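You operate a simulated robot arm through the tools that you are given. There is no shell and no other tool.

The job below is to be done with a simulated robot arm. You get a single attempt, and the scene is never put back.

JOB
Put things in order on the top of the steel table. At the end: the cream speed card is on the brown carton; the grey round filter from the top of the steel table stands where the cream speed card stood; the clear bottle stands where the grey round filter stood; the green tub is on the blue tray; the clear catch beaker stands where the green tub stood; whatever was shut is shut again. Leave all else as you found it, and nothing knocked over.
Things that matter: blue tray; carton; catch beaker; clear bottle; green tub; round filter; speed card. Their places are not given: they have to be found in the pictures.

Only the result counts: the job must be done as asked and must still hold three seconds after the hand-in. Knocking over, shifting, dropping, spilling or breaking anything else fails it.

ROBOT AND FRAMES
A 7-joint arm with a two-finger parallel gripper, fixed in place. Base frame: the origin is on the floor under the middle of its stand, x ahead of it, y to its left, z up; the work surface is at about z = 0.84. Units: m, rad, N and s.
With the tool pointing down near the work surface it reaches from about 0.1 to 0.64 m from the base axis. Its first joint turns from -1.152 to 1.152 rad. Payload 1.57 kg.
The TCP is the grasp point between the finger pads, 0.03 m short of the fingertips. In the tool frame z runs along the fingers and y along their closing line. Largest opening 0.08 m; finger width 0.017, thickness 0.012; the body of the gripper, 0.04 by 0.082 m, starts 0.08 m behind the TCP.
Orientation is that of the tool frame in the base frame, as a unit quaternion [x, y, z, w]. With the fingers straight down and closing along the base's y, the tool's x points along the base's -x, its y along +y and its z along -z.

CONTROLS
- The arm moves only by the tool step_arm. Its argument "rows" is a list of rows, each an object (a shift or turn left out is 0, a gripper value left out holds the last) with "rotation": the turn, a rotation vector about the tool's x, y, z in rad, a list of three; "travel": the shift along the tool's x, y, z in m, a list of three; "gripper": the opening, from 0 (shut) to 1 (fully open). In form: [{"rotation": [wx, wy, wz], "travel": [dx, dy, dz], "gripper": gripper}, ...]. A call has 1 to 20 rows; each row is the pose to reach, as a shift and turn from the pose commanded when the call began, along the tool's axes at that moment. A row lasts 0.2 s, in which the tool goes at most 0.05 m and 0.15 rad; a call with a longer step from one row to the next is refused whole, and so is a gripper value outside its range. A pose out of reach is approached as far as the arm can. The call stops where the force on the tool passes 40 N (or 10 N more than at its start, if that is more) or the arm is blocked; 0.2 s more then pass. The fingers move at their own pace (about 0.072 m/s each) and stop on an object; they squeeze with about 43 N. The grip force told is the motor's: it shows also when the fingers shut on nothing. Time passes only in rows, and 0.2 s behind the last, so rows that repeat a pose let the fingers close. The reply holds the time, the measured pose of the TCP, the force on the tool along the base axes, the opening and the grip force, in the units named above and with some noise, with the torque about the TCP (base axes, N m) and any sound that the robot's microphone picked up.
- Cameras (640 x 400 px; columns grow to the right, rows downward): "scene" is fixed at [0.0582, 0.4404, 1.4119]; the picture's right is [-0.72, -0.70, 0.00], its down [-0.46, 0.48, -0.75] and it looks along [0.52, -0.54, -0.66] (base axes); focal length 214 px, centre (320, 200). "wrist" rides on the gripper at [0.072, -0.007, -0.122] in the tool frame; the picture's right is [0.09, 1.00, 0.00], its down [-0.84, 0.08, -0.54] and it looks along [-0.54, 0.05, 0.84] (tool axes); focal length 238 px, centre (320, 200).
- get_image(camera): a new picture of that camera. It takes no simulated time.
- point_at(camera, pixels): for up to 12 pixels [column, row] of the newest picture of that camera ("zoom" is the newest enlarged one), the place [x, y, z] in the base frame of the surface seen there, good to about 0.002 m. It takes no simulated time.
- enlarge(camera, box): a new picture of the part [left, top, right, bottom] of that camera's present view, enlarged. It takes no simulated time.
- sign_off(): hands the job in; it is judged then, once.

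Open the gripper and draw the arm clear of the work before you hand the job in, unless the task says otherwise.

The tools are called after "Call:" as name(argument=value, ...) on one line, values as JSON. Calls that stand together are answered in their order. step_arm: Moves the arm, as the interface text tells. Its arguments: {"type":"object","properties":{"rows":{"type":"array","items":{"type":"object","properties":{"rotation":{"type":"array","items":{"type":"number"}},"travel":{"type":"array","items":{"type":"number"}},"gripper":{"type":"number"}}}}},"required":["rows"]} The other tools are called the same way: get_image (camera) takes a picture; point_at (camera, pixels) gives the place of the surface under pixels of a picture; enlarge (camera, box) takes an enlarged picture of a part of a camera's view; sign_off () hands the job in.

At the start:

```text
t: 0.0
ee_pos: [0.3835, 0.1489, 1.1996]
tool_rot: [0.0, 1.0, 0.0, 0.0]
force: [-0.9, 0.6, 0.6]
wrist_torque: [0.0, -0.02, -0.01]
width: 0.08
grip_force: 0.1
```

scene: 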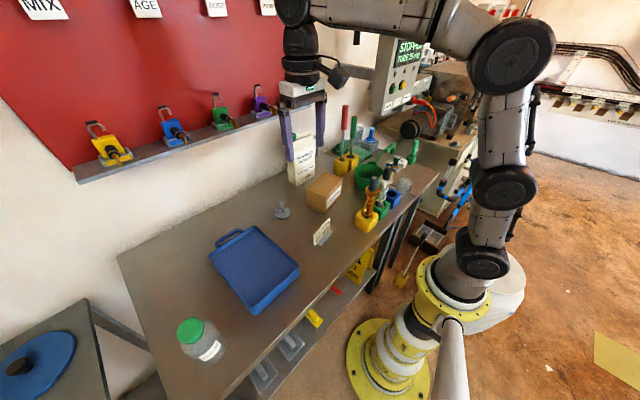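
wrist: 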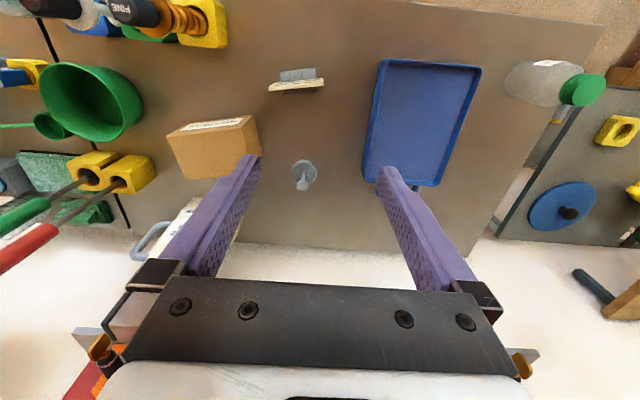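

I'll look closer at the table top: the scene picture shows the carton near (323,192), card (322,232), a small grey thing (283,210), blue tray (253,268), bottle (200,340), and green tub (368,176).

Call:
enlarge(camera="scene", box=[260, 100, 460, 260])

Call:
enlarge(camera="wrist", box=[0, 0, 320, 250])

Call:
enlarge(camera="scene", box=[130, 200, 360, 400])

```text
2.50 times, centred on (360, 180) of scene
```

zoom: 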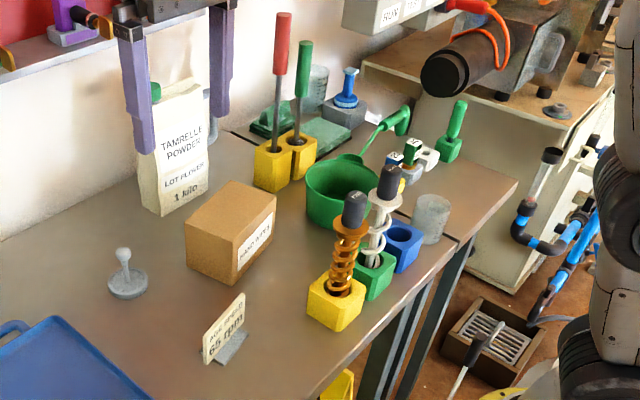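

```text
1.60 times, centred on (160, 125) of wrist
```

zoom: 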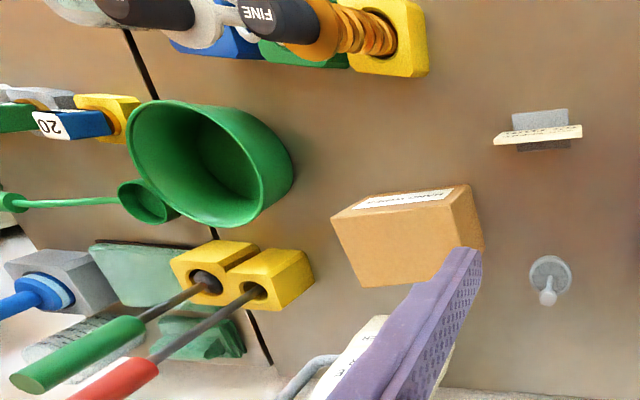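

```text
2.00 times, centred on (245, 300) of scene
```

zoom: 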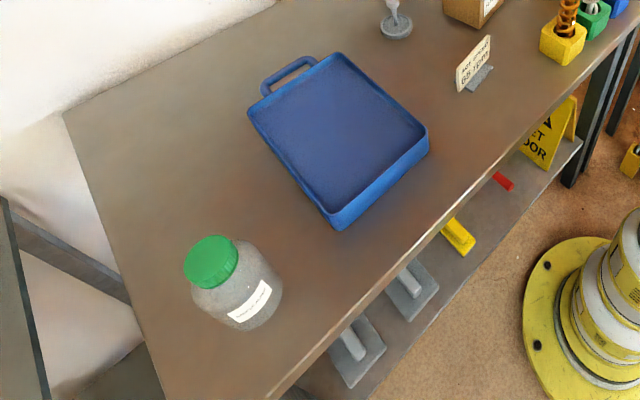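

I'll measure the main things in the scene picture now: the table, card, carton, filter, tray, bottle, tub and beaker.

Call:
get_image(camera="scene")

Call:
point_at(camera="scene", pixels=[[283, 215], [283, 203], [320, 233], [330, 240], [316, 182], [335, 192], [253, 268], [190, 330], [208, 350], [368, 178], [403, 183], [366, 131]])

Call:
enlarge(camera="scene", box=[340, 110, 440, 220])

Call:
enlarge(camera="scene", box=[360, 0, 520, 140])

```text
taken
```

scene: 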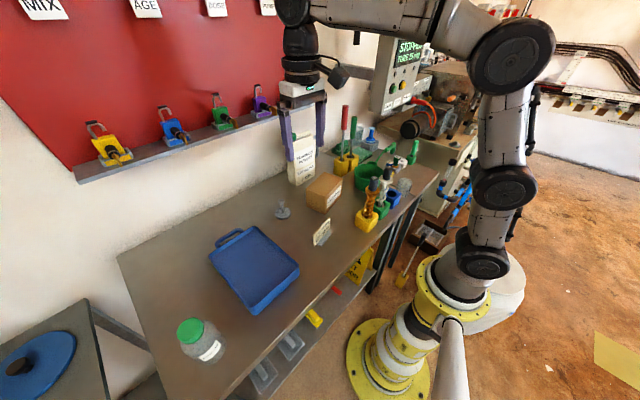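

```text
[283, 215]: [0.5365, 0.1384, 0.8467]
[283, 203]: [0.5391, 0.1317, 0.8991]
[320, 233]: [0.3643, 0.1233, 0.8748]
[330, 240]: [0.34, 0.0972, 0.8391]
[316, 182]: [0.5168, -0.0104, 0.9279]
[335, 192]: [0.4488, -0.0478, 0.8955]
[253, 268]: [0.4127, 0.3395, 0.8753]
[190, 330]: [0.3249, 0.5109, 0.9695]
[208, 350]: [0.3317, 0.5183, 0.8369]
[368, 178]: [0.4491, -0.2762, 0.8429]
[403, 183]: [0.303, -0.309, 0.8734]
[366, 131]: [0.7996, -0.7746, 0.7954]
```

```text
3.64 times, centred on (390, 165) of scene
```

zoom: 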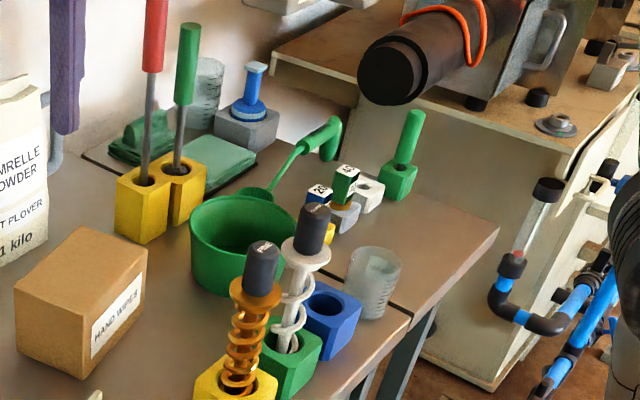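

```text
2.86 times, centred on (440, 70) of scene
```

zoom: 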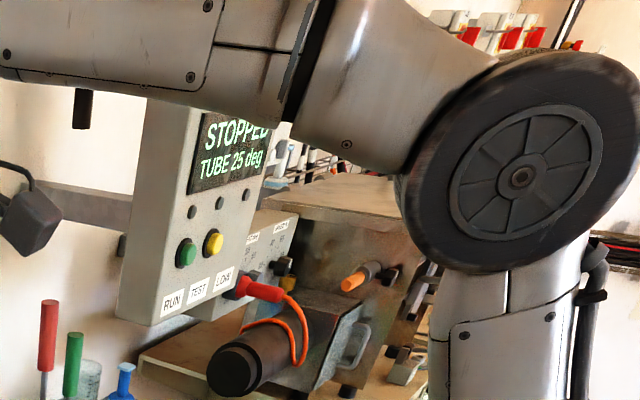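

The objects are visible; now I'll enlarge the wrist view around the card (297,84), filter (303,175) and carton (213,145) for exact measures.

Call:
get_image(camera="wrist")

Call:
enlarge(camera="wrist", box=[150, 50, 350, 200])

```text
taken
```

wrist: 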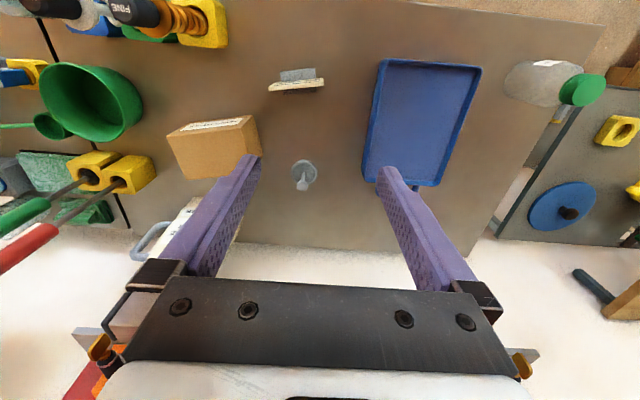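

```text
2.67 times, centred on (250, 125) of wrist
```

zoom: 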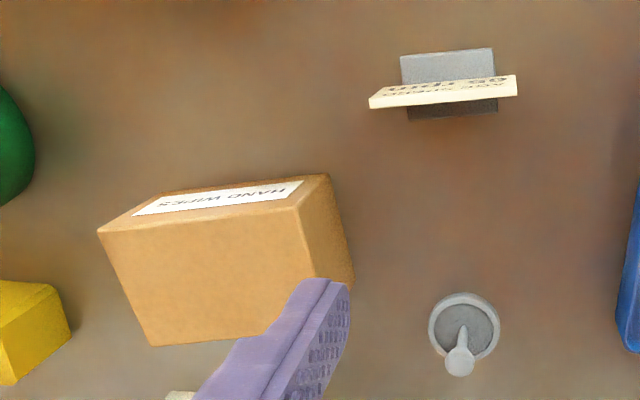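

Measuring card top edge and base corners, filter disc rim and knob, and carton top corners in the zoom.

Call:
point_at(camera="zoom", pixels=[[372, 102], [515, 86], [376, 98], [516, 78], [404, 58], [491, 50], [410, 116], [497, 109], [445, 100], [448, 66], [402, 78], [493, 70]])

Call:
point_at(camera="zoom", pixels=[[460, 367], [463, 330], [432, 328], [497, 328], [465, 296], [464, 303], [100, 232], [150, 344], [296, 212], [318, 276], [327, 176], [350, 280]])

```text
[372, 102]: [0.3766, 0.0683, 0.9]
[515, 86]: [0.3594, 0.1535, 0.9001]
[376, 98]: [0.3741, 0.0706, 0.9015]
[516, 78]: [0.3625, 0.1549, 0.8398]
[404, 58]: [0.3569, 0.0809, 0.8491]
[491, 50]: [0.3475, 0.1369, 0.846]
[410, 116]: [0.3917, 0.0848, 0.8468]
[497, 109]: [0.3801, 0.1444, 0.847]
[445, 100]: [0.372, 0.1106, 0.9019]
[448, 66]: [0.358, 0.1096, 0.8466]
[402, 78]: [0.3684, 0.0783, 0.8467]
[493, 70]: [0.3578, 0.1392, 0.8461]
```

```text
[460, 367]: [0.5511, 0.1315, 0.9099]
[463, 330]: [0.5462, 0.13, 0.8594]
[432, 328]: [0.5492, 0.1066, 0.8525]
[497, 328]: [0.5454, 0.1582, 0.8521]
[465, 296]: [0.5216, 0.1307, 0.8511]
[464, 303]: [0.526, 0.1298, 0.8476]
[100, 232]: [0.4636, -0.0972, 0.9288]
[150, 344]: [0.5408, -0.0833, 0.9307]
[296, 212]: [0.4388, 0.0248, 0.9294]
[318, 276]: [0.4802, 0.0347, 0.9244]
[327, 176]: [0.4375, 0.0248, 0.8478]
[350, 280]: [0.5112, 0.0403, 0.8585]
```

Before swinging toward the tub, I check where the tall things are: control panel (400,80), red handle (345,115), powder bag (300,160), ladle and cylinder positions.

Call:
point_at(camera="scene", pixels=[[385, 110], [415, 95], [345, 107], [353, 118], [300, 150], [295, 143], [412, 128], [371, 171], [412, 160], [355, 70], [413, 128], [290, 180]])

Call:
enlarge(camera="wrist", box=[340, 40, 600, 220])

```text
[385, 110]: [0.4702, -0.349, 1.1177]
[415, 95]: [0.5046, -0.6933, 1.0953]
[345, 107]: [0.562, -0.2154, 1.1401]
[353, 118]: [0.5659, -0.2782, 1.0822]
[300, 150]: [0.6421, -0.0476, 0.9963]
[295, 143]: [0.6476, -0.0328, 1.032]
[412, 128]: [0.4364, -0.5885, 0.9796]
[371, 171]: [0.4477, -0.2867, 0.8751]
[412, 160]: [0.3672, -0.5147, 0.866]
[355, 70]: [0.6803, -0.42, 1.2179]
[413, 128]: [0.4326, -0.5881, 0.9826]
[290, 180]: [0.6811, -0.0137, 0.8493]
```

```text
2.22 times, centred on (470, 130) of wrist
```

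zoom: 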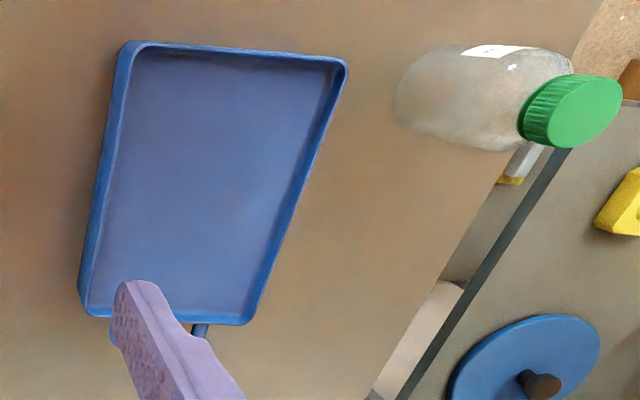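

The panel corner at (385,110) is at about (0.47,-0.35,1.12), so it hangs near the tub. I enlarge that area to map the panel's extent.

Call:
enlarge(camera="scene", box=[340, 20, 460, 125])

Call:
point_at(camera="zoom", pixels=[[160, 478], [230, 490], [290, 440], [240, 240], [350, 260], [190, 320], [180, 400], [420, 410], [120, 270], [60, 270], [330, 420], [250, 350]])

```text
3.81 times, centred on (400, 72) of scene
```

zoom: 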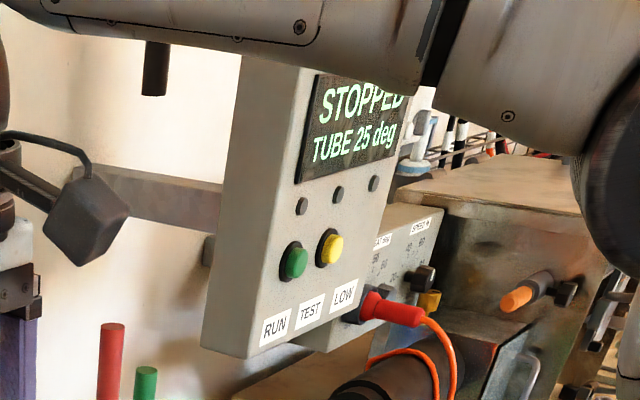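

```text
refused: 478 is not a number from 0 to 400
```

I re-measure using valid pixels in that zoom (panel corners at (203,345), (247,357), (380,310), and face points).

Call:
point_at(camera="zoom", pixels=[[206, 342], [247, 354], [376, 308], [250, 70], [300, 80], [225, 200], [275, 345], [345, 300], [370, 180], [150, 190], [310, 240], [90, 220]])

```text
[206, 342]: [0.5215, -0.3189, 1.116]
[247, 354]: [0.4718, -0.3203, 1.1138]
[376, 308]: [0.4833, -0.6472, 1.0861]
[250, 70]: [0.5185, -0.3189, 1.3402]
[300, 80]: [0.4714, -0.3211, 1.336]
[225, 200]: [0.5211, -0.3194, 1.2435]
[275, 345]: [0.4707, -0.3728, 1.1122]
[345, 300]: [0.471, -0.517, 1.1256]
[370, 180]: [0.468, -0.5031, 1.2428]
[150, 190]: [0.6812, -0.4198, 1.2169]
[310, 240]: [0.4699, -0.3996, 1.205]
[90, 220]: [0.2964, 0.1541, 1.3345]
```

Panel spans x 0.47–0.525, y below -0.32, z above 1.11. I move the hand to about (0.25,-0.25,1.15), well clear of the panel, to view the tub and beaker with the wrist camera.

Call:
step_arm(rows=[{"travel": [0.0134, -0.0399, 0.005]}, {"travel": [0.0267, -0.0798, 0.01]}, {"travel": [0.04, -0.1197, 0.015]}, {"travel": [0.0534, -0.1596, 0.02]}, {"travel": [0.0668, -0.1995, 0.025]}, {"travel": [0.0801, -0.2394, 0.03]}, {"travel": [0.0935, -0.2793, 0.035]}, {"travel": [0.1068, -0.3192, 0.04]}, {"travel": [0.12, -0.3591, 0.045]}, {"travel": [0.1335, -0.399, 0.05]}])

Call:
get_image(camera="wrist")

Call:
get_image(camera="scene")

```text
t: 2.2
ee_pos: [0.2505, -0.2501, 1.1489]
tool_rot: [0.0, 1.0, 0.0, 0.0]
force: [-0.2, 0.0, 0.2]
wrist_torque: [-0.02, -0.01, 0.0]
width: 0.0803
grip_force: 0.0
```

```text
taken
```

wrist: 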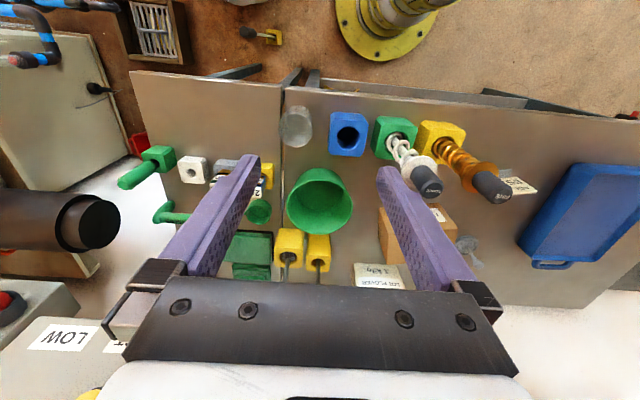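

```text
taken
```

scene: 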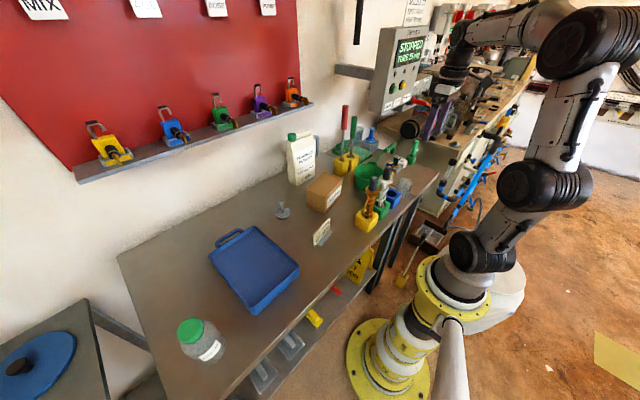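

The wrist view shows the tub at (320,200), beaker at (297,127), ladle bowl (258,212). I enlarge this cluster.

Call:
enlarge(camera="wrist", box=[200, 80, 440, 290])

Call:
enlarge(camera="wrist", box=[230, 150, 380, 250])

Call:
point_at(camera="zoom", pixels=[[245, 210], [520, 210], [385, 80], [385, 330], [380, 220], [500, 130], [270, 130], [130, 250], [120, 220], [178, 255], [385, 340], [385, 73]])

```text
1.90 times, centred on (320, 185) of wrist
```

zoom: 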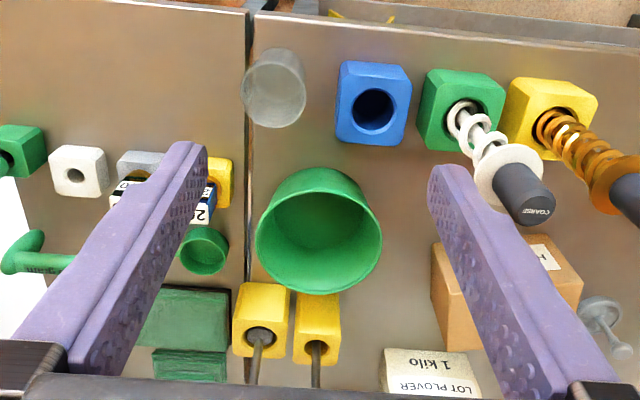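

```text
4.00 times, centred on (305, 200) of wrist
```

zoom: 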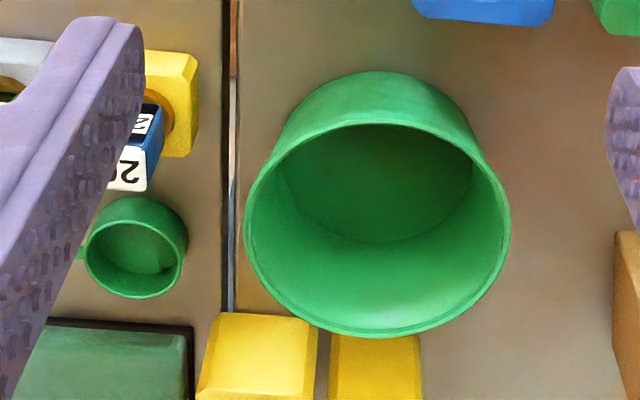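

```text
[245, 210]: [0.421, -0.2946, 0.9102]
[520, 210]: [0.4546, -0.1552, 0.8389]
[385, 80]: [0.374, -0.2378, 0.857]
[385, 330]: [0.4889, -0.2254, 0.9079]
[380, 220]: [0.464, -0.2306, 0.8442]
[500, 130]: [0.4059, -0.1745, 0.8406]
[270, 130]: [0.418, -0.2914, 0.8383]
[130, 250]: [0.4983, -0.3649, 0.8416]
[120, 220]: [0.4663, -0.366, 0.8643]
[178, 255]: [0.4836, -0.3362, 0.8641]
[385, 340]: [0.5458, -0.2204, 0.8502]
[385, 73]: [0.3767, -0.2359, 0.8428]
```

I sample the tub rim all around for a circle fit, and the outer wall/base.

Call:
point_at(camera="zoom", pixels=[[508, 222], [247, 222], [300, 147], [455, 142], [280, 300], [475, 300], [385, 122], [330, 327], [430, 327], [320, 90], [430, 85], [380, 72]])

Call:
enlarge(camera="wrist", box=[250, 80, 400, 180])

Call:
point_at(camera="zoom", pixels=[[128, 195], [270, 195], [200, 108], [200, 270], [200, 290], [200, 150], [146, 240], [250, 250], [360, 145], [500, 145], [360, 270], [430, 320]])

```text
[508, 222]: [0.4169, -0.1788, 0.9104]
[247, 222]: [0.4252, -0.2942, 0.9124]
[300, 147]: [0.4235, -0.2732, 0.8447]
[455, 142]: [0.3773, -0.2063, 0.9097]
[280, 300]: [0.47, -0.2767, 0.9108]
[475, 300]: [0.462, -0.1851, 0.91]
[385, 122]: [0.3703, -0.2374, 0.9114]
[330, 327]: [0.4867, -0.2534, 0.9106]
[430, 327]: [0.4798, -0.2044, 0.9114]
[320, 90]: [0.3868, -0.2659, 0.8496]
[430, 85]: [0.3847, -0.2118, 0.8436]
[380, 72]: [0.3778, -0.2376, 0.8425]
```

```text
4.00 times, centred on (325, 130) of wrist
```

zoom: 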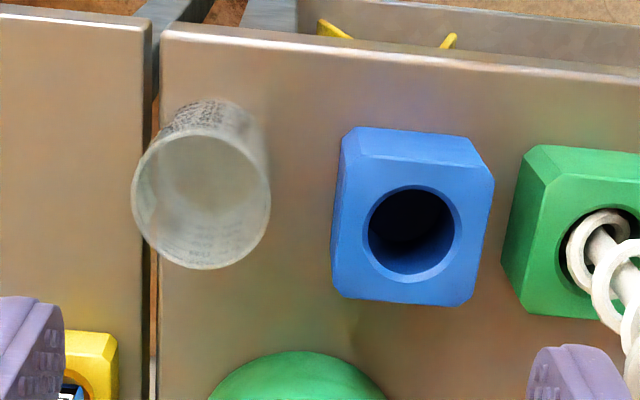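

```text
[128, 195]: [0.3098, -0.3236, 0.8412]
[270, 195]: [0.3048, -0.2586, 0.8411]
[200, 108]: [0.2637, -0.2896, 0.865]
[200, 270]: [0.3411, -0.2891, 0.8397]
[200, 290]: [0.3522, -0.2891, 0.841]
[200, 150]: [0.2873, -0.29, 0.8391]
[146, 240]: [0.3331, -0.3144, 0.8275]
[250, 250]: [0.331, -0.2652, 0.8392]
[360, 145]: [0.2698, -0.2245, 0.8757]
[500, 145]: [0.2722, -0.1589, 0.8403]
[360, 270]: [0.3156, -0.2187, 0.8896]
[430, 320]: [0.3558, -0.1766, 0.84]
```

Tub fit: centre (0.4295,-0.2365), rim radius 0.059, rim z 0.911. The beaker is see-through so point readings fall behind it; I lower the camera nearer to it to get its shape.

Call:
step_arm(rows=[{"travel": [0.01, -0.01, 0.0325]}, {"travel": [0.02, -0.02, 0.065]}, {"travel": [0.03, -0.03, 0.0975]}, {"travel": [0.04, -0.04, 0.13]}])

Call:
get_image(camera="wrist")

Call:
enlarge(camera="scene", box=[370, 150, 450, 200])

```text
t: 3.2
ee_pos: [0.2103, -0.2897, 1.0194]
tool_rot: [0.0, 1.0, 0.0, 0.0]
force: [0.1, 0.1, -0.2]
wrist_torque: [-0.02, -0.02, 0.03]
width: 0.0799
grip_force: 0.0
```

```text
taken
```

wrist: 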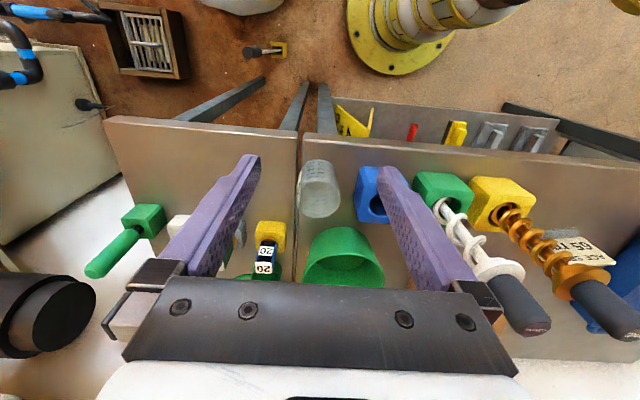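

```text
8.00 times, centred on (410, 175) of scene
```

zoom: 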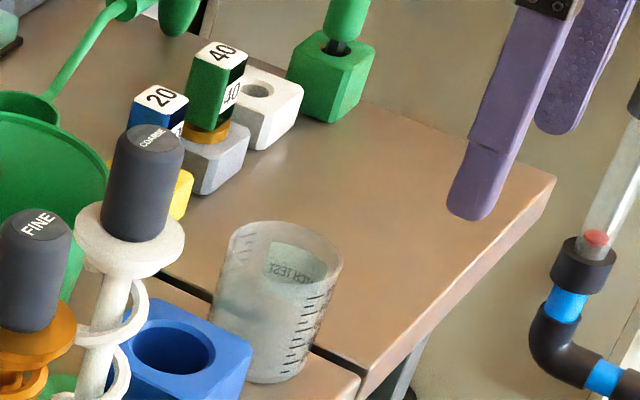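

The beaker reads "CATCH TEST", so it's the right one. I enlarge the wrist view on it (318,188) to find its rim and base.

Call:
enlarge(camera="wrist", box=[280, 140, 380, 230])

Call:
point_at(camera="wrist", pixels=[[318, 165], [310, 175], [325, 175], [318, 180], [318, 195], [318, 205], [305, 195], [333, 195], [318, 160], [310, 168], [326, 168], [318, 216]])

```text
4.44 times, centred on (330, 185) of wrist
```

zoom: 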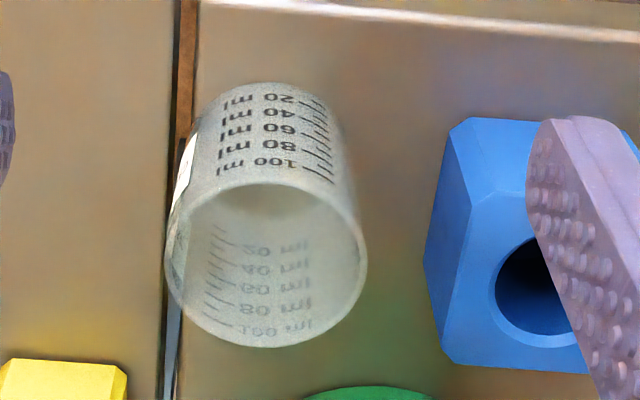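

```text
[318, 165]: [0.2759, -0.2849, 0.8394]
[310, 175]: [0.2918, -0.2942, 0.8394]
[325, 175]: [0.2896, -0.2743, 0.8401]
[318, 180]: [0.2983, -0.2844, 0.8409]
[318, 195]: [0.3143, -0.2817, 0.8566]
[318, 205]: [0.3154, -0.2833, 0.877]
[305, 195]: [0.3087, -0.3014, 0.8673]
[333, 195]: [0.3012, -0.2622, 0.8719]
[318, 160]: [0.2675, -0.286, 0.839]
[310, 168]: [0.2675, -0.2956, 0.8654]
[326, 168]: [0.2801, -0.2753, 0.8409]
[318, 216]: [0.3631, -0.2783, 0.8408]
```

I take points on the printed graduations (opaque) on near and far walls and on the rim.

Call:
point_at(camera="zoom", pixels=[[252, 163], [280, 163], [318, 162], [276, 98], [305, 105], [262, 328], [295, 323], [258, 246], [166, 255], [366, 260], [268, 345], [266, 184]])

Call:
point_at(camera="zoom", pixels=[[188, 155], [185, 190], [177, 215], [330, 178], [327, 130], [235, 100], [232, 170], [265, 84], [250, 340], [300, 340], [190, 315], [345, 310]])

```text
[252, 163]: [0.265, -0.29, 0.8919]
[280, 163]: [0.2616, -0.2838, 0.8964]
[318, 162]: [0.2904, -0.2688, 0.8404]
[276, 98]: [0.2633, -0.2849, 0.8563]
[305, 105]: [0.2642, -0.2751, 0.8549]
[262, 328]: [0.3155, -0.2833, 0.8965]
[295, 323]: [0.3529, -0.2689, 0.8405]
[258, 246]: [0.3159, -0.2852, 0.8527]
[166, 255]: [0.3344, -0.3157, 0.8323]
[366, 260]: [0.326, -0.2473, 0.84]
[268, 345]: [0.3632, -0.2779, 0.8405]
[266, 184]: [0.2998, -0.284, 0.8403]
```

```text
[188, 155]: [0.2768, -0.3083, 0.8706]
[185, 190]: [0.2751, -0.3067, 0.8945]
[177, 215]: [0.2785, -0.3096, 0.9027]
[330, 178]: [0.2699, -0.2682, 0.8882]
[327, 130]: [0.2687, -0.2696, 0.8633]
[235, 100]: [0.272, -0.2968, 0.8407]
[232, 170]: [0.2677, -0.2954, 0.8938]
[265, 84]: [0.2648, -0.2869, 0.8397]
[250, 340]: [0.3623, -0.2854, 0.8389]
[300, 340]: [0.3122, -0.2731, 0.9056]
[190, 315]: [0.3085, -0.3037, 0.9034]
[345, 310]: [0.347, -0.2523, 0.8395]
```

Beaker fit: centre (0.289,-0.286), radius 0.027, rim z ≈0.906. I check the heights of nearby standing tools (COARSE handle (522,305), FINE handle (605,310)) and the blue block.

Call:
point_at(camera="wrist", pixels=[[535, 325], [515, 290], [620, 320], [595, 295], [500, 268], [570, 290], [361, 190], [430, 180], [500, 185], [270, 230], [262, 268], [340, 235]])

Call:
enlarge(camera="scene", box=[330, 95, 430, 165])

```text
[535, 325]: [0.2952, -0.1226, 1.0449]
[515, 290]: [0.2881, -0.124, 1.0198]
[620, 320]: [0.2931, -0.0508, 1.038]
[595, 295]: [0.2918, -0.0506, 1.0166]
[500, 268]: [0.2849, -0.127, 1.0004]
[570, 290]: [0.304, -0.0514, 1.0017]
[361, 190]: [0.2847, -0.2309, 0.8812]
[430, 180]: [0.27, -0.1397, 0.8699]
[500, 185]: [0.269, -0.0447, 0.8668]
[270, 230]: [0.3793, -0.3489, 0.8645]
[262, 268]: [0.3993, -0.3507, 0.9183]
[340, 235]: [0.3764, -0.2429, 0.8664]
```

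```text
5.71 times, centred on (380, 130) of scene
```

zoom: 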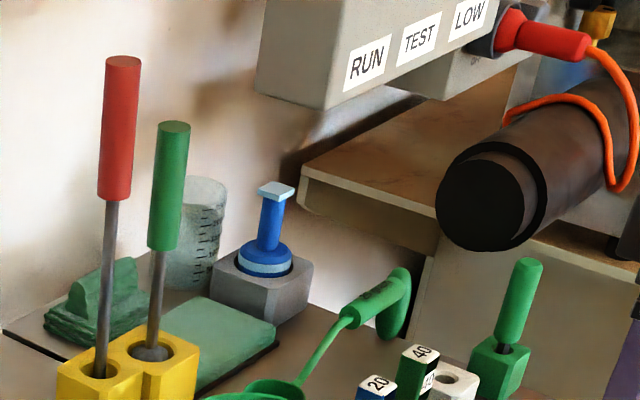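

Burr tools reach z≈1.045 at (0.29,-0.05/-0.12). I raise the hand, move above the speed card (0.369,0.111), and turn it +1.38 rad so the fingers close across the card's thin side.

Call:
step_arm(rows=[{"travel": [0, 0, -0.045]}, {"travel": [0, 0, -0.09]}, {"travel": [0, 0, -0.13]}, {"travel": [-0.0159, 0.04016, -0.13], "rotation": [0, 0, 0.138]}, {"travel": [-0.0318, 0.08032, -0.13], "rotation": [0, 0, 0.276]}, {"travel": [-0.0477, 0.12048, -0.13], "rotation": [0, 0, 0.414]}, {"travel": [-0.0636, 0.16064, -0.13], "rotation": [0, 0, 0.552]}, {"travel": [-0.0795, 0.2008, -0.13], "rotation": [0, 0, 0.69]}, {"travel": [-0.0954, 0.24096, -0.13], "rotation": [0, 0, 0.828]}, {"travel": [-0.1113, 0.28112, -0.13], "rotation": [0, 0, 0.966]}, {"travel": [-0.1272, 0.32128, -0.13], "rotation": [0, 0, 1.104]}, {"travel": [-0.1431, 0.36144, -0.13], "rotation": [0, 0, 1.242]}, {"travel": [-0.159, 0.4016, -0.13], "rotation": [0, 0, 1.38]}])

Call:
get_image(camera="wrist")

Call:
get_image(camera="scene")

```text
t: 6.0
ee_pos: [0.3706, 0.1139, 1.1495]
tool_rot: [0.637, 0.771, 0.0, 0.0]
force: [0.4, 0.5, 0.3]
wrist_torque: [-0.01, 0.02, 0.04]
width: 0.0798
grip_force: 0.1
```

```text
taken
```

wrist: 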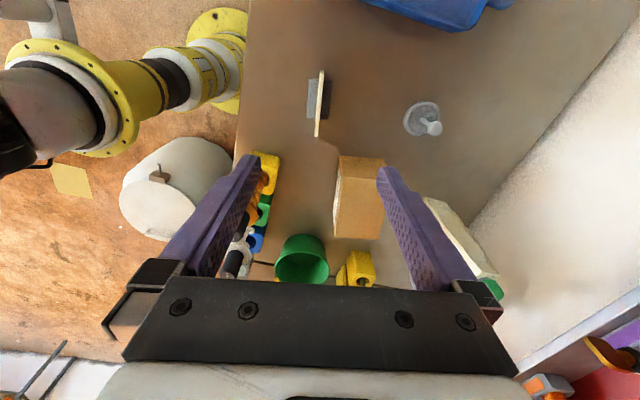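

```text
taken
```

scene: 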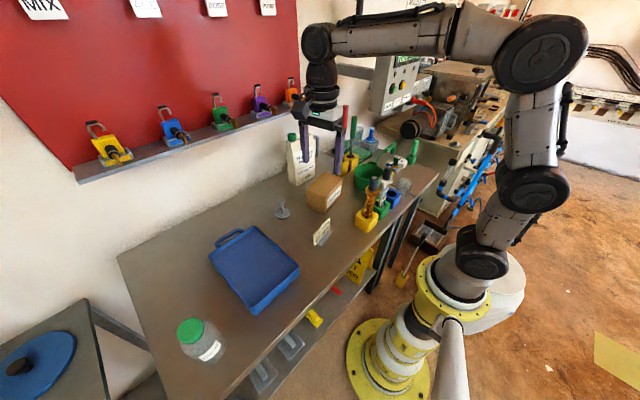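

The card appears edge-on at (320,105) in the wrist view. I enlarge it and measure its edge relative to the finger closing line.

Call:
enlarge(camera="wrist", box=[270, 60, 370, 150])

Call:
point_at(camera="zoom", pixels=[[340, 50], [318, 330], [325, 200], [332, 120], [262, 100], [235, 105], [270, 235], [240, 240], [345, 100], [340, 250], [370, 110], [360, 240]])

```text
4.44 times, centred on (320, 105) of wrist
```

zoom: 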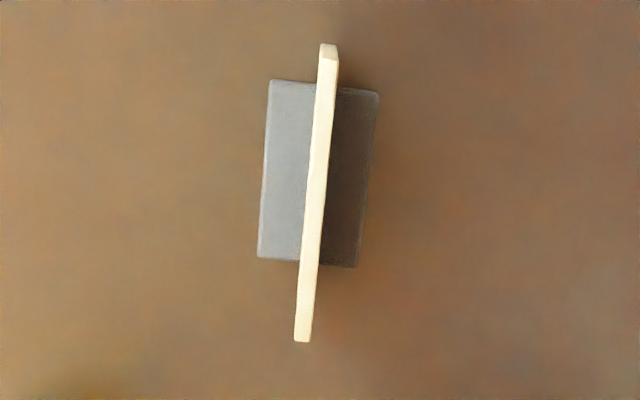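

```text
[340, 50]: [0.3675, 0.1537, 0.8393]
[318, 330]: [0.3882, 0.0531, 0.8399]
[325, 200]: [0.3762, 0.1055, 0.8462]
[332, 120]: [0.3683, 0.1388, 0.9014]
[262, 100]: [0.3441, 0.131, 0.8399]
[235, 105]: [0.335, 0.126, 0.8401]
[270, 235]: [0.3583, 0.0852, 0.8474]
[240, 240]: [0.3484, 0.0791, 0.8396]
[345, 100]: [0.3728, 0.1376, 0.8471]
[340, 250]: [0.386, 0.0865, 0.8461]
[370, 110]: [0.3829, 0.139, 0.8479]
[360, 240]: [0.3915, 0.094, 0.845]
```

I measure the card's top edge centre line and the base corners precisely.

Call:
point_at(camera="zoom", pixels=[[328, 60], [303, 335], [316, 190], [310, 260], [322, 120], [271, 83], [376, 93], [261, 255], [355, 264], [268, 170], [365, 180], [306, 310]])

```text
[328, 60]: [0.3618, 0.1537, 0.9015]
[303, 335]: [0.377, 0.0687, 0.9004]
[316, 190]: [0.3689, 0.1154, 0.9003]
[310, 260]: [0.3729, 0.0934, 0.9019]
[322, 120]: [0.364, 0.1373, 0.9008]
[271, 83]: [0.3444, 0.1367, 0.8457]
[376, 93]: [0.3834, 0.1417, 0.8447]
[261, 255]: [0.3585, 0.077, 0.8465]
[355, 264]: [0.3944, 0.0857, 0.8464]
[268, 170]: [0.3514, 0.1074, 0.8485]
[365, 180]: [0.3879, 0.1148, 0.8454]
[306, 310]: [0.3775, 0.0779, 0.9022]
```

Card centre is (0.3695,0.111), angle ≈0.19 rad — matching the hand turn. I descend to z≈0.95 first and check the pose.

Call:
step_arm(rows=[{"travel": [0, 0, 0.05]}, {"travel": [0, 0, 0.1]}, {"travel": [0, 0, 0.15]}, {"travel": [0, 0, 0.195]}, {"travel": [0, 0, 0.195]}])

Call:
get_image(camera="wrist")

```text
t: 7.2
ee_pos: [0.3685, 0.1121, 0.9544]
tool_rot: [0.636, 0.772, 0.001, 0.0]
force: [0.1, -0.3, -0.5]
wrist_torque: [-0.04, 0.01, 0.04]
width: 0.0801
grip_force: 0.0
```

```text
taken
```

wrist: 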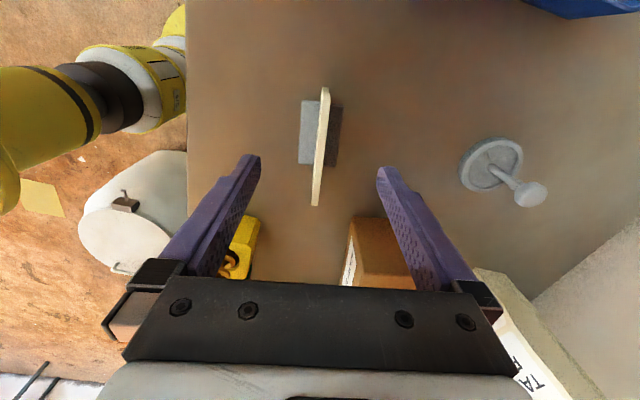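

The card sits centred between the fingertips (card at (320,147), tips at (250,160)/(385,172)). I descend to z≈0.885 and close.

Call:
step_arm(rows=[{"travel": [0, 0, 0.035]}, {"travel": [0, 0, 0.069]}, {"travel": [0, 0, 0.069]}, {"travel": [0, 0, 0.069], "gripper": 0.3}, {"travel": [0, 0, 0.069], "gripper": 0.3}, {"travel": [0, 0, 0.069], "gripper": 0.0}, {"travel": [0, 0, 0.069], "gripper": 0.0}, {"travel": [0, 0, 0.069], "gripper": 0.0}])

Call:
get_image(camera="wrist")

```text
t: 9.0
ee_pos: [0.3692, 0.1133, 0.8852]
tool_rot: [0.637, 0.771, 0.0, 0.0]
force: [-0.1, 0.2, -0.7]
wrist_torque: [-0.03, -0.02, -0.01]
width: 0.0052
grip_force: 24.8
```

```text
taken
```

wrist: 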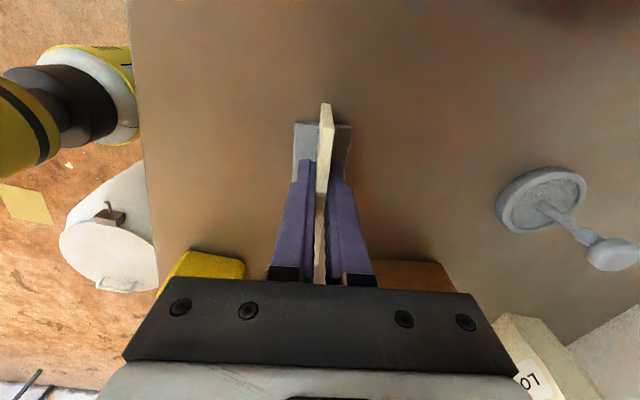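

Card gripped at width 0.005. I lift straight up 0.12 m and check.

Call:
step_arm(rows=[{"travel": [0, 0, -0.02]}, {"travel": [0, 0, -0.06]}, {"travel": [0, 0, -0.1]}, {"travel": [0, 0, -0.14]}, {"travel": [0, 0, -0.14]}])

Call:
get_image(camera="wrist")

Call:
get_image(camera="scene")

Call:
enlarge(camera="scene", box=[270, 140, 370, 260])

```text
t: 10.2
ee_pos: [0.3717, 0.1128, 1.0251]
tool_rot: [0.637, 0.771, 0.0, 0.0]
force: [-0.4, -0.2, 0.9]
wrist_torque: [0.0, 0.02, 0.0]
width: 0.0002
grip_force: 20.9
```

```text
taken
```

wrist: 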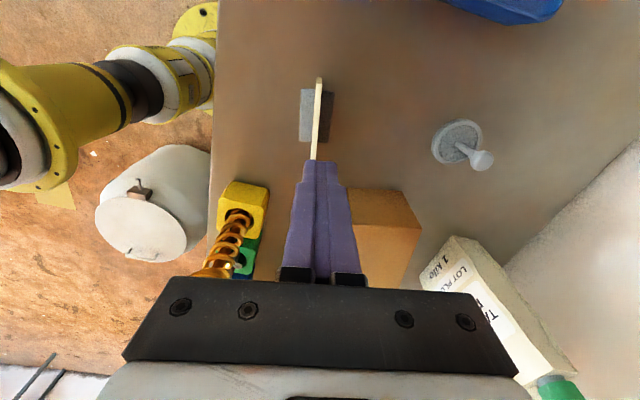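

```text
taken
```

scene: 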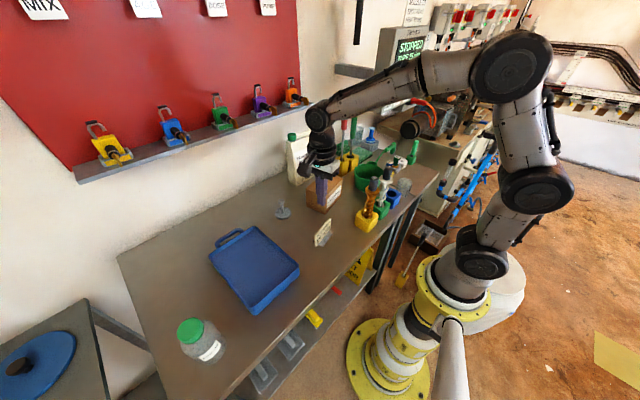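

```text
3.33 times, centred on (320, 200) of scene
```

zoom: 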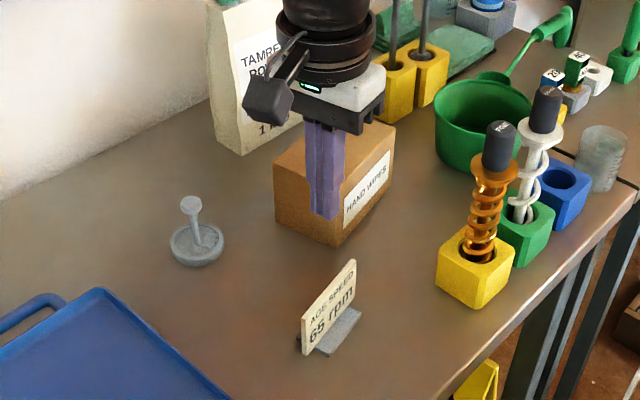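

The fingers shut to zero: the card slipped out and still stands in place. I measure its plate's tilt in this zoom (top edge (330,290), lower front (325,340)) to see why.

Call:
enlarge(camera="scene", box=[305, 210, 345, 255])

Call:
enlarge(camera="wrist", box=[270, 60, 370, 150])

```text
8.89 times, centred on (325, 232) of scene
```

zoom: 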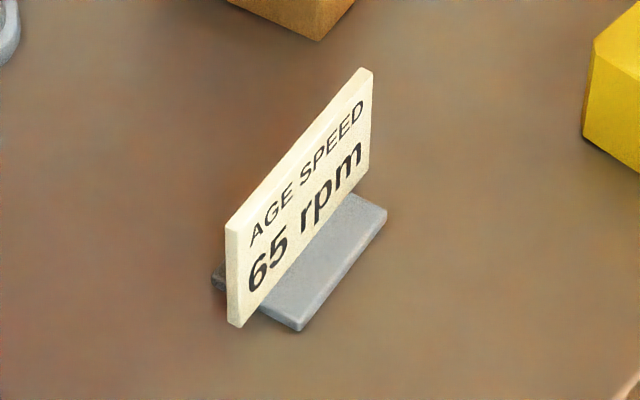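

```text
4.44 times, centred on (320, 105) of wrist
```

zoom: 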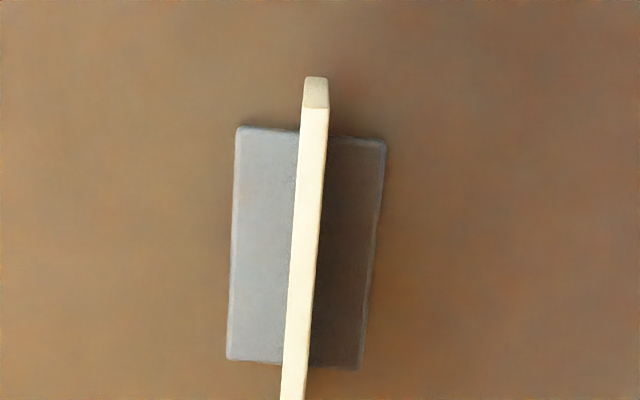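

I re-enlarge the scene view and take points up and down the plate's front face.

Call:
enlarge(camera="scene", box=[305, 210, 345, 255])

Call:
point_at(camera="zoom", pixels=[[242, 235], [240, 310], [275, 205], [268, 285], [320, 160], [318, 235], [355, 115], [352, 185], [366, 80], [232, 225], [300, 320], [370, 215]])

```text
8.89 times, centred on (325, 232) of scene
```

zoom: 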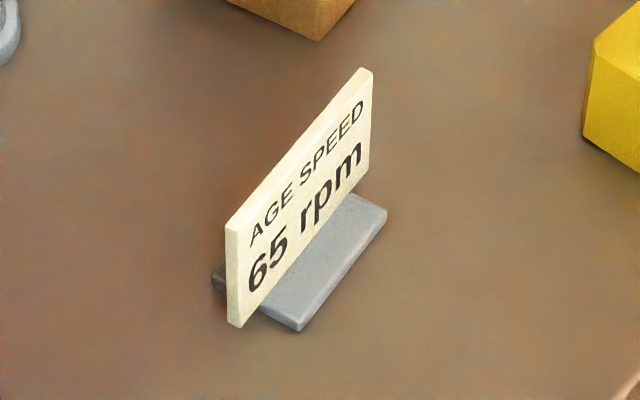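

```text
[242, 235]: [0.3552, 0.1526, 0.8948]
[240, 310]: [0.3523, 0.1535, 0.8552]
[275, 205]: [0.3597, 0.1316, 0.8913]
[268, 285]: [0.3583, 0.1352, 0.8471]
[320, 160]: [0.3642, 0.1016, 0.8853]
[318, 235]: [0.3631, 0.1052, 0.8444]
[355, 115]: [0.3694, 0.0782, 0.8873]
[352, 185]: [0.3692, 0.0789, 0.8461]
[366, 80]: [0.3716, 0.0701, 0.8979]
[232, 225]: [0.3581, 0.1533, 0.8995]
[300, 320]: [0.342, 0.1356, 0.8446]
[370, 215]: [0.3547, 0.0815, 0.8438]
```

The plate is vertical, about 5 mm thick, still at the same place. I retry: open half, descend to z≈0.882, close and hold longer so the squeeze builds fully, then lift only slightly to read the force.

Call:
step_arm(rows=[{"travel": [0, 0, 0], "gripper": 0.6}, {"travel": [0, 0, 0], "gripper": 0.6}, {"travel": [0, 0, 0.04], "gripper": 0.6}, {"travel": [0, 0, 0.08], "gripper": 0.6}, {"travel": [0, 0, 0.12], "gripper": 0.6}, {"travel": [0, 0, 0.1435], "gripper": 0.6}, {"travel": [0, 0, 0.1435], "gripper": 0.6}, {"travel": [0, 0, 0.1435], "gripper": 0}, {"travel": [0, 0, 0.1435], "gripper": 0}, {"travel": [0, 0, 0.1435], "gripper": 0}, {"travel": [0, 0, 0.1435], "gripper": 0}, {"travel": [0, 0, 0.1435], "gripper": 0}, {"travel": [0, 0, 0.1435], "gripper": 0}, {"travel": [0, 0, 0.1435], "gripper": 0}])

Call:
enlarge(camera="wrist", box=[240, 80, 400, 300])

Call:
enlarge(camera="scene", box=[290, 190, 350, 260])

```text
t: 13.2
ee_pos: [0.37, 0.1124, 0.8824]
tool_rot: [0.637, 0.771, -0.001, -0.001]
force: [-0.7, 0.1, -0.4]
wrist_torque: [0.0, -0.02, -0.02]
width: 0.0053
grip_force: 25.6
```

```text
1.82 times, centred on (320, 190) of wrist
```

zoom: 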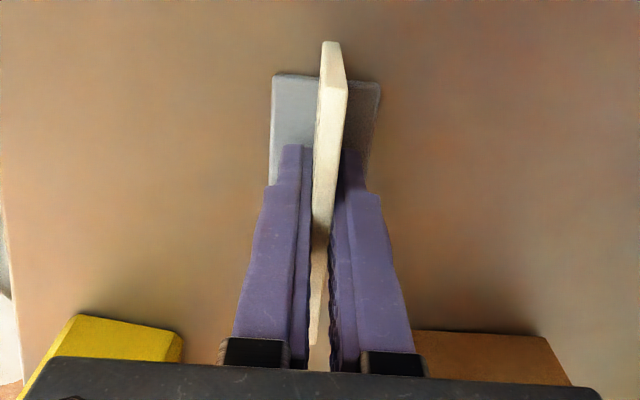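

```text
5.71 times, centred on (320, 225) of scene
```

zoom: 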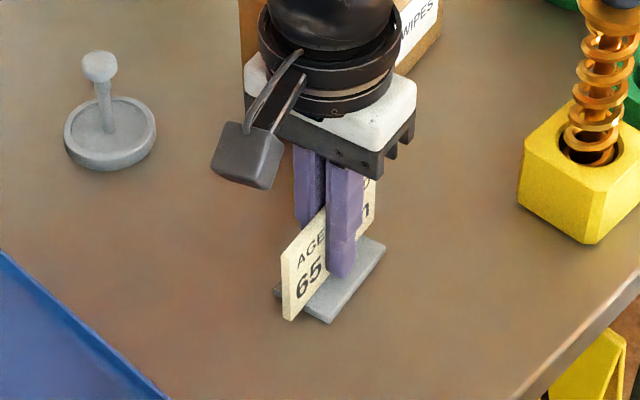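

The card is between the pads (width 0.0053). I lift slowly by 2 cm and read force and width.

Call:
step_arm(rows=[{"travel": [0, 0, -0.003]}, {"travel": [0, 0, -0.006]}, {"travel": [0, 0, -0.01]}, {"travel": [0, 0, -0.015]}, {"travel": [0, 0, -0.02]}])

Call:
enlarge(camera="scene", box=[290, 190, 350, 260])

```text
t: 14.4
ee_pos: [0.3705, 0.1128, 0.9007]
tool_rot: [0.637, 0.771, 0.0, 0.001]
force: [0.1, 0.3, 0.0]
wrist_torque: [0.01, -0.01, -0.01]
width: 0.0052
grip_force: 25.4
```

```text
5.71 times, centred on (320, 225) of scene
```

zoom: 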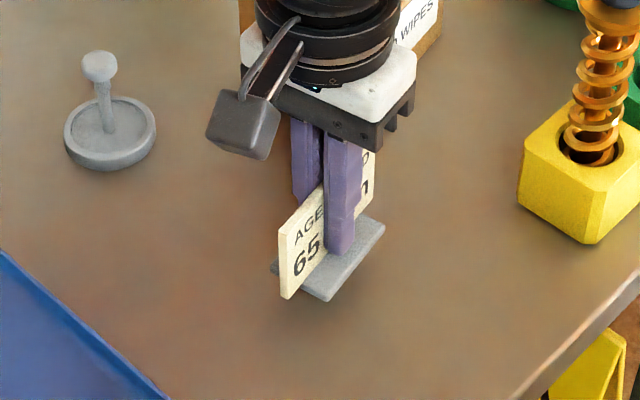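

It holds when lifted slowly (width still 0.0052). I continue lifting at a gentle pace to bring the card's base above the carton top (0.929).

Call:
step_arm(rows=[{"travel": [0, 0, -0.005]}, {"travel": [0, 0, -0.011]}, {"travel": [0, 0, -0.018]}, {"travel": [0, 0, -0.025]}, {"travel": [0, 0, -0.032]}, {"travel": [0, 0, -0.039]}, {"travel": [0, 0, -0.046]}, {"travel": [0, 0, -0.053]}, {"travel": [0, 0, -0.06]}, {"travel": [0, 0, -0.067]}, {"travel": [0, 0, -0.074]}, {"travel": [0, 0, -0.081]}, {"travel": [0, 0, -0.087]}, {"travel": [0, 0, -0.09]}])

Call:
enlarge(camera="scene", box=[280, 150, 360, 250])

Call:
get_image(camera="wrist")

```text
t: 17.4
ee_pos: [0.3708, 0.1126, 0.9912]
tool_rot: [0.636, 0.771, 0.0, 0.001]
force: [0.6, 0.1, -0.2]
wrist_torque: [-0.03, -0.04, -0.02]
width: 0.0052
grip_force: 25.4
```

```text
4.00 times, centred on (320, 200) of scene
```

zoom: 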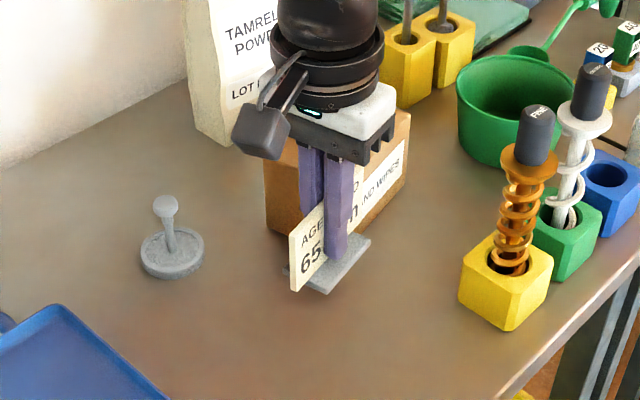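

```text
taken
```

wrist: 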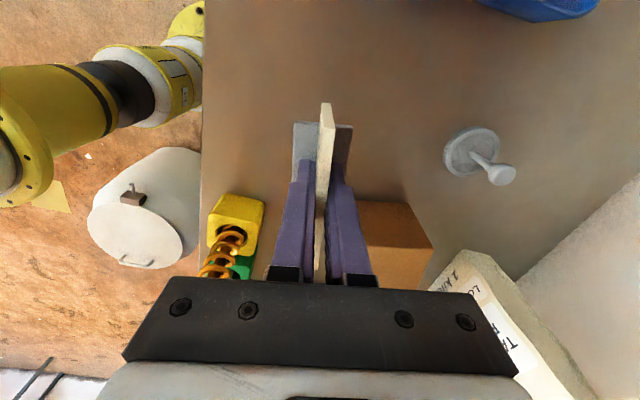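

Card bottom is now ≈0.949, 2 cm above the carton top. I verify the carton's top corners from this view before moving over.

Call:
enlarge(camera="wrist", box=[340, 180, 460, 300])

Call:
point_at(camera="wrist", pixels=[[410, 204], [432, 248], [365, 204], [385, 205], [420, 226], [400, 245], [380, 260], [427, 252]])

```text
3.33 times, centred on (400, 240) of wrist
```

zoom: 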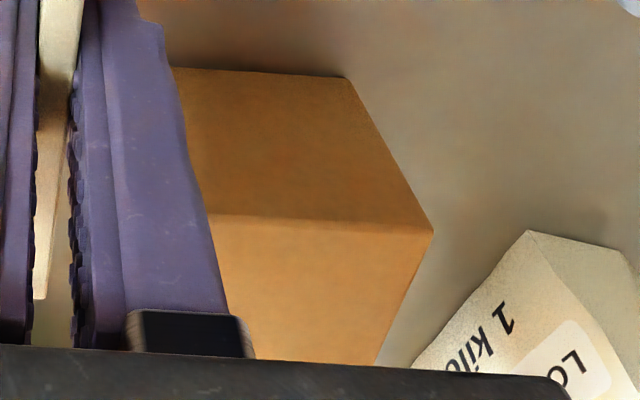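

```text
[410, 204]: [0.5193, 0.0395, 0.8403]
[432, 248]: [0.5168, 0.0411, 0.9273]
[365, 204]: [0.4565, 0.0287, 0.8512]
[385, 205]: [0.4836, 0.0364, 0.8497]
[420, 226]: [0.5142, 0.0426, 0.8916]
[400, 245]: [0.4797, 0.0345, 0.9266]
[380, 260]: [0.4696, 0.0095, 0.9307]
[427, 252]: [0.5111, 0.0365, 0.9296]
```

Carton centre is (0.490,-0.029), all four corners consistent. I carry the card gently over it by (+0.120,-0.1395) with small steps.

Call:
step_arm(rows=[{"travel": [-0.0016, 0.0009, 0]}, {"travel": [-0.0048, 0.0027, 0]}, {"travel": [-0.0096, 0.0055, 0]}, {"travel": [-0.0176, 0.0101, 0]}, {"travel": [-0.0264, 0.0151, 0]}, {"travel": [-0.0359, 0.0206, 0]}, {"travel": [-0.0455, 0.026, 0]}, {"travel": [-0.0551, 0.0315, 0]}, {"travel": [-0.0647, 0.037, 0]}, {"travel": [-0.0743, 0.0425, 0]}, {"travel": [-0.0838, 0.048, 0]}, {"travel": [-0.0934, 0.0535, 0]}, {"travel": [-0.103, 0.059, 0]}, {"travel": [-0.1126, 0.0644, 0]}, {"travel": [-0.1222, 0.0699, 0]}, {"travel": [-0.1318, 0.0754, 0]}, {"travel": [-0.1405, 0.0804, 0]}, {"travel": [-0.1485, 0.085, 0]}, {"travel": [-0.1549, 0.0887, 0]}, {"travel": [-0.1597, 0.0914, 0]}])

Call:
get_image(camera="wrist")

Call:
enlarge(camera="scene", box=[280, 130, 370, 230])

```text
t: 21.6
ee_pos: [0.4904, -0.0266, 0.9912]
tool_rot: [0.636, 0.772, 0.0, 0.0]
force: [-0.1, 0.5, -1.0]
wrist_torque: [0.01, -0.03, 0.01]
width: 0.0053
grip_force: 25.2
```

```text
taken
```

wrist: 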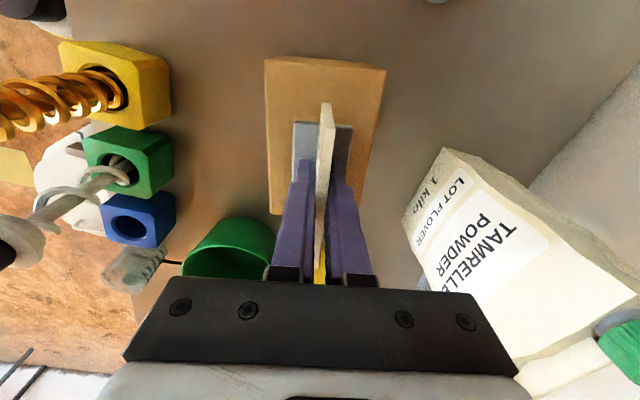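

```text
4.00 times, centred on (325, 180) of scene
```

zoom: 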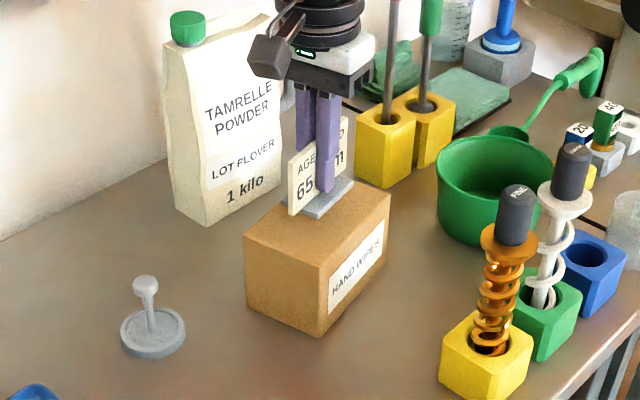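

The card is above the carton's middle. I lower slowly about 18 mm until its base just touches the carton top, reading the force.

Call:
step_arm(rows=[{"travel": [0, 0, 0.004]}, {"travel": [0, 0, 0.008]}, {"travel": [0, 0, 0.012]}, {"travel": [0, 0, 0.015]}, {"travel": [0, 0, 0.017]}, {"travel": [0, 0, 0.018]}, {"travel": [0, 0, 0.018]}])

Call:
enlarge(camera="scene", box=[295, 155, 355, 215])

```text
t: 23.2
ee_pos: [0.4902, -0.0279, 0.9732]
tool_rot: [0.637, 0.771, -0.001, 0.0]
force: [-1.0, -0.2, -0.6]
wrist_torque: [0.0, -0.01, -0.01]
width: 0.0053
grip_force: 25.3
```

```text
6.67 times, centred on (325, 185) of scene
```

zoom: 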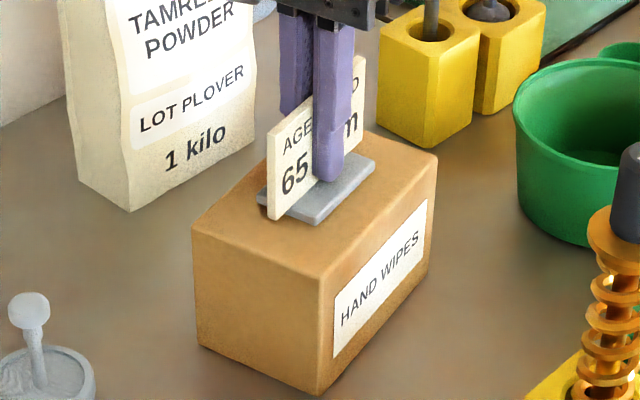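

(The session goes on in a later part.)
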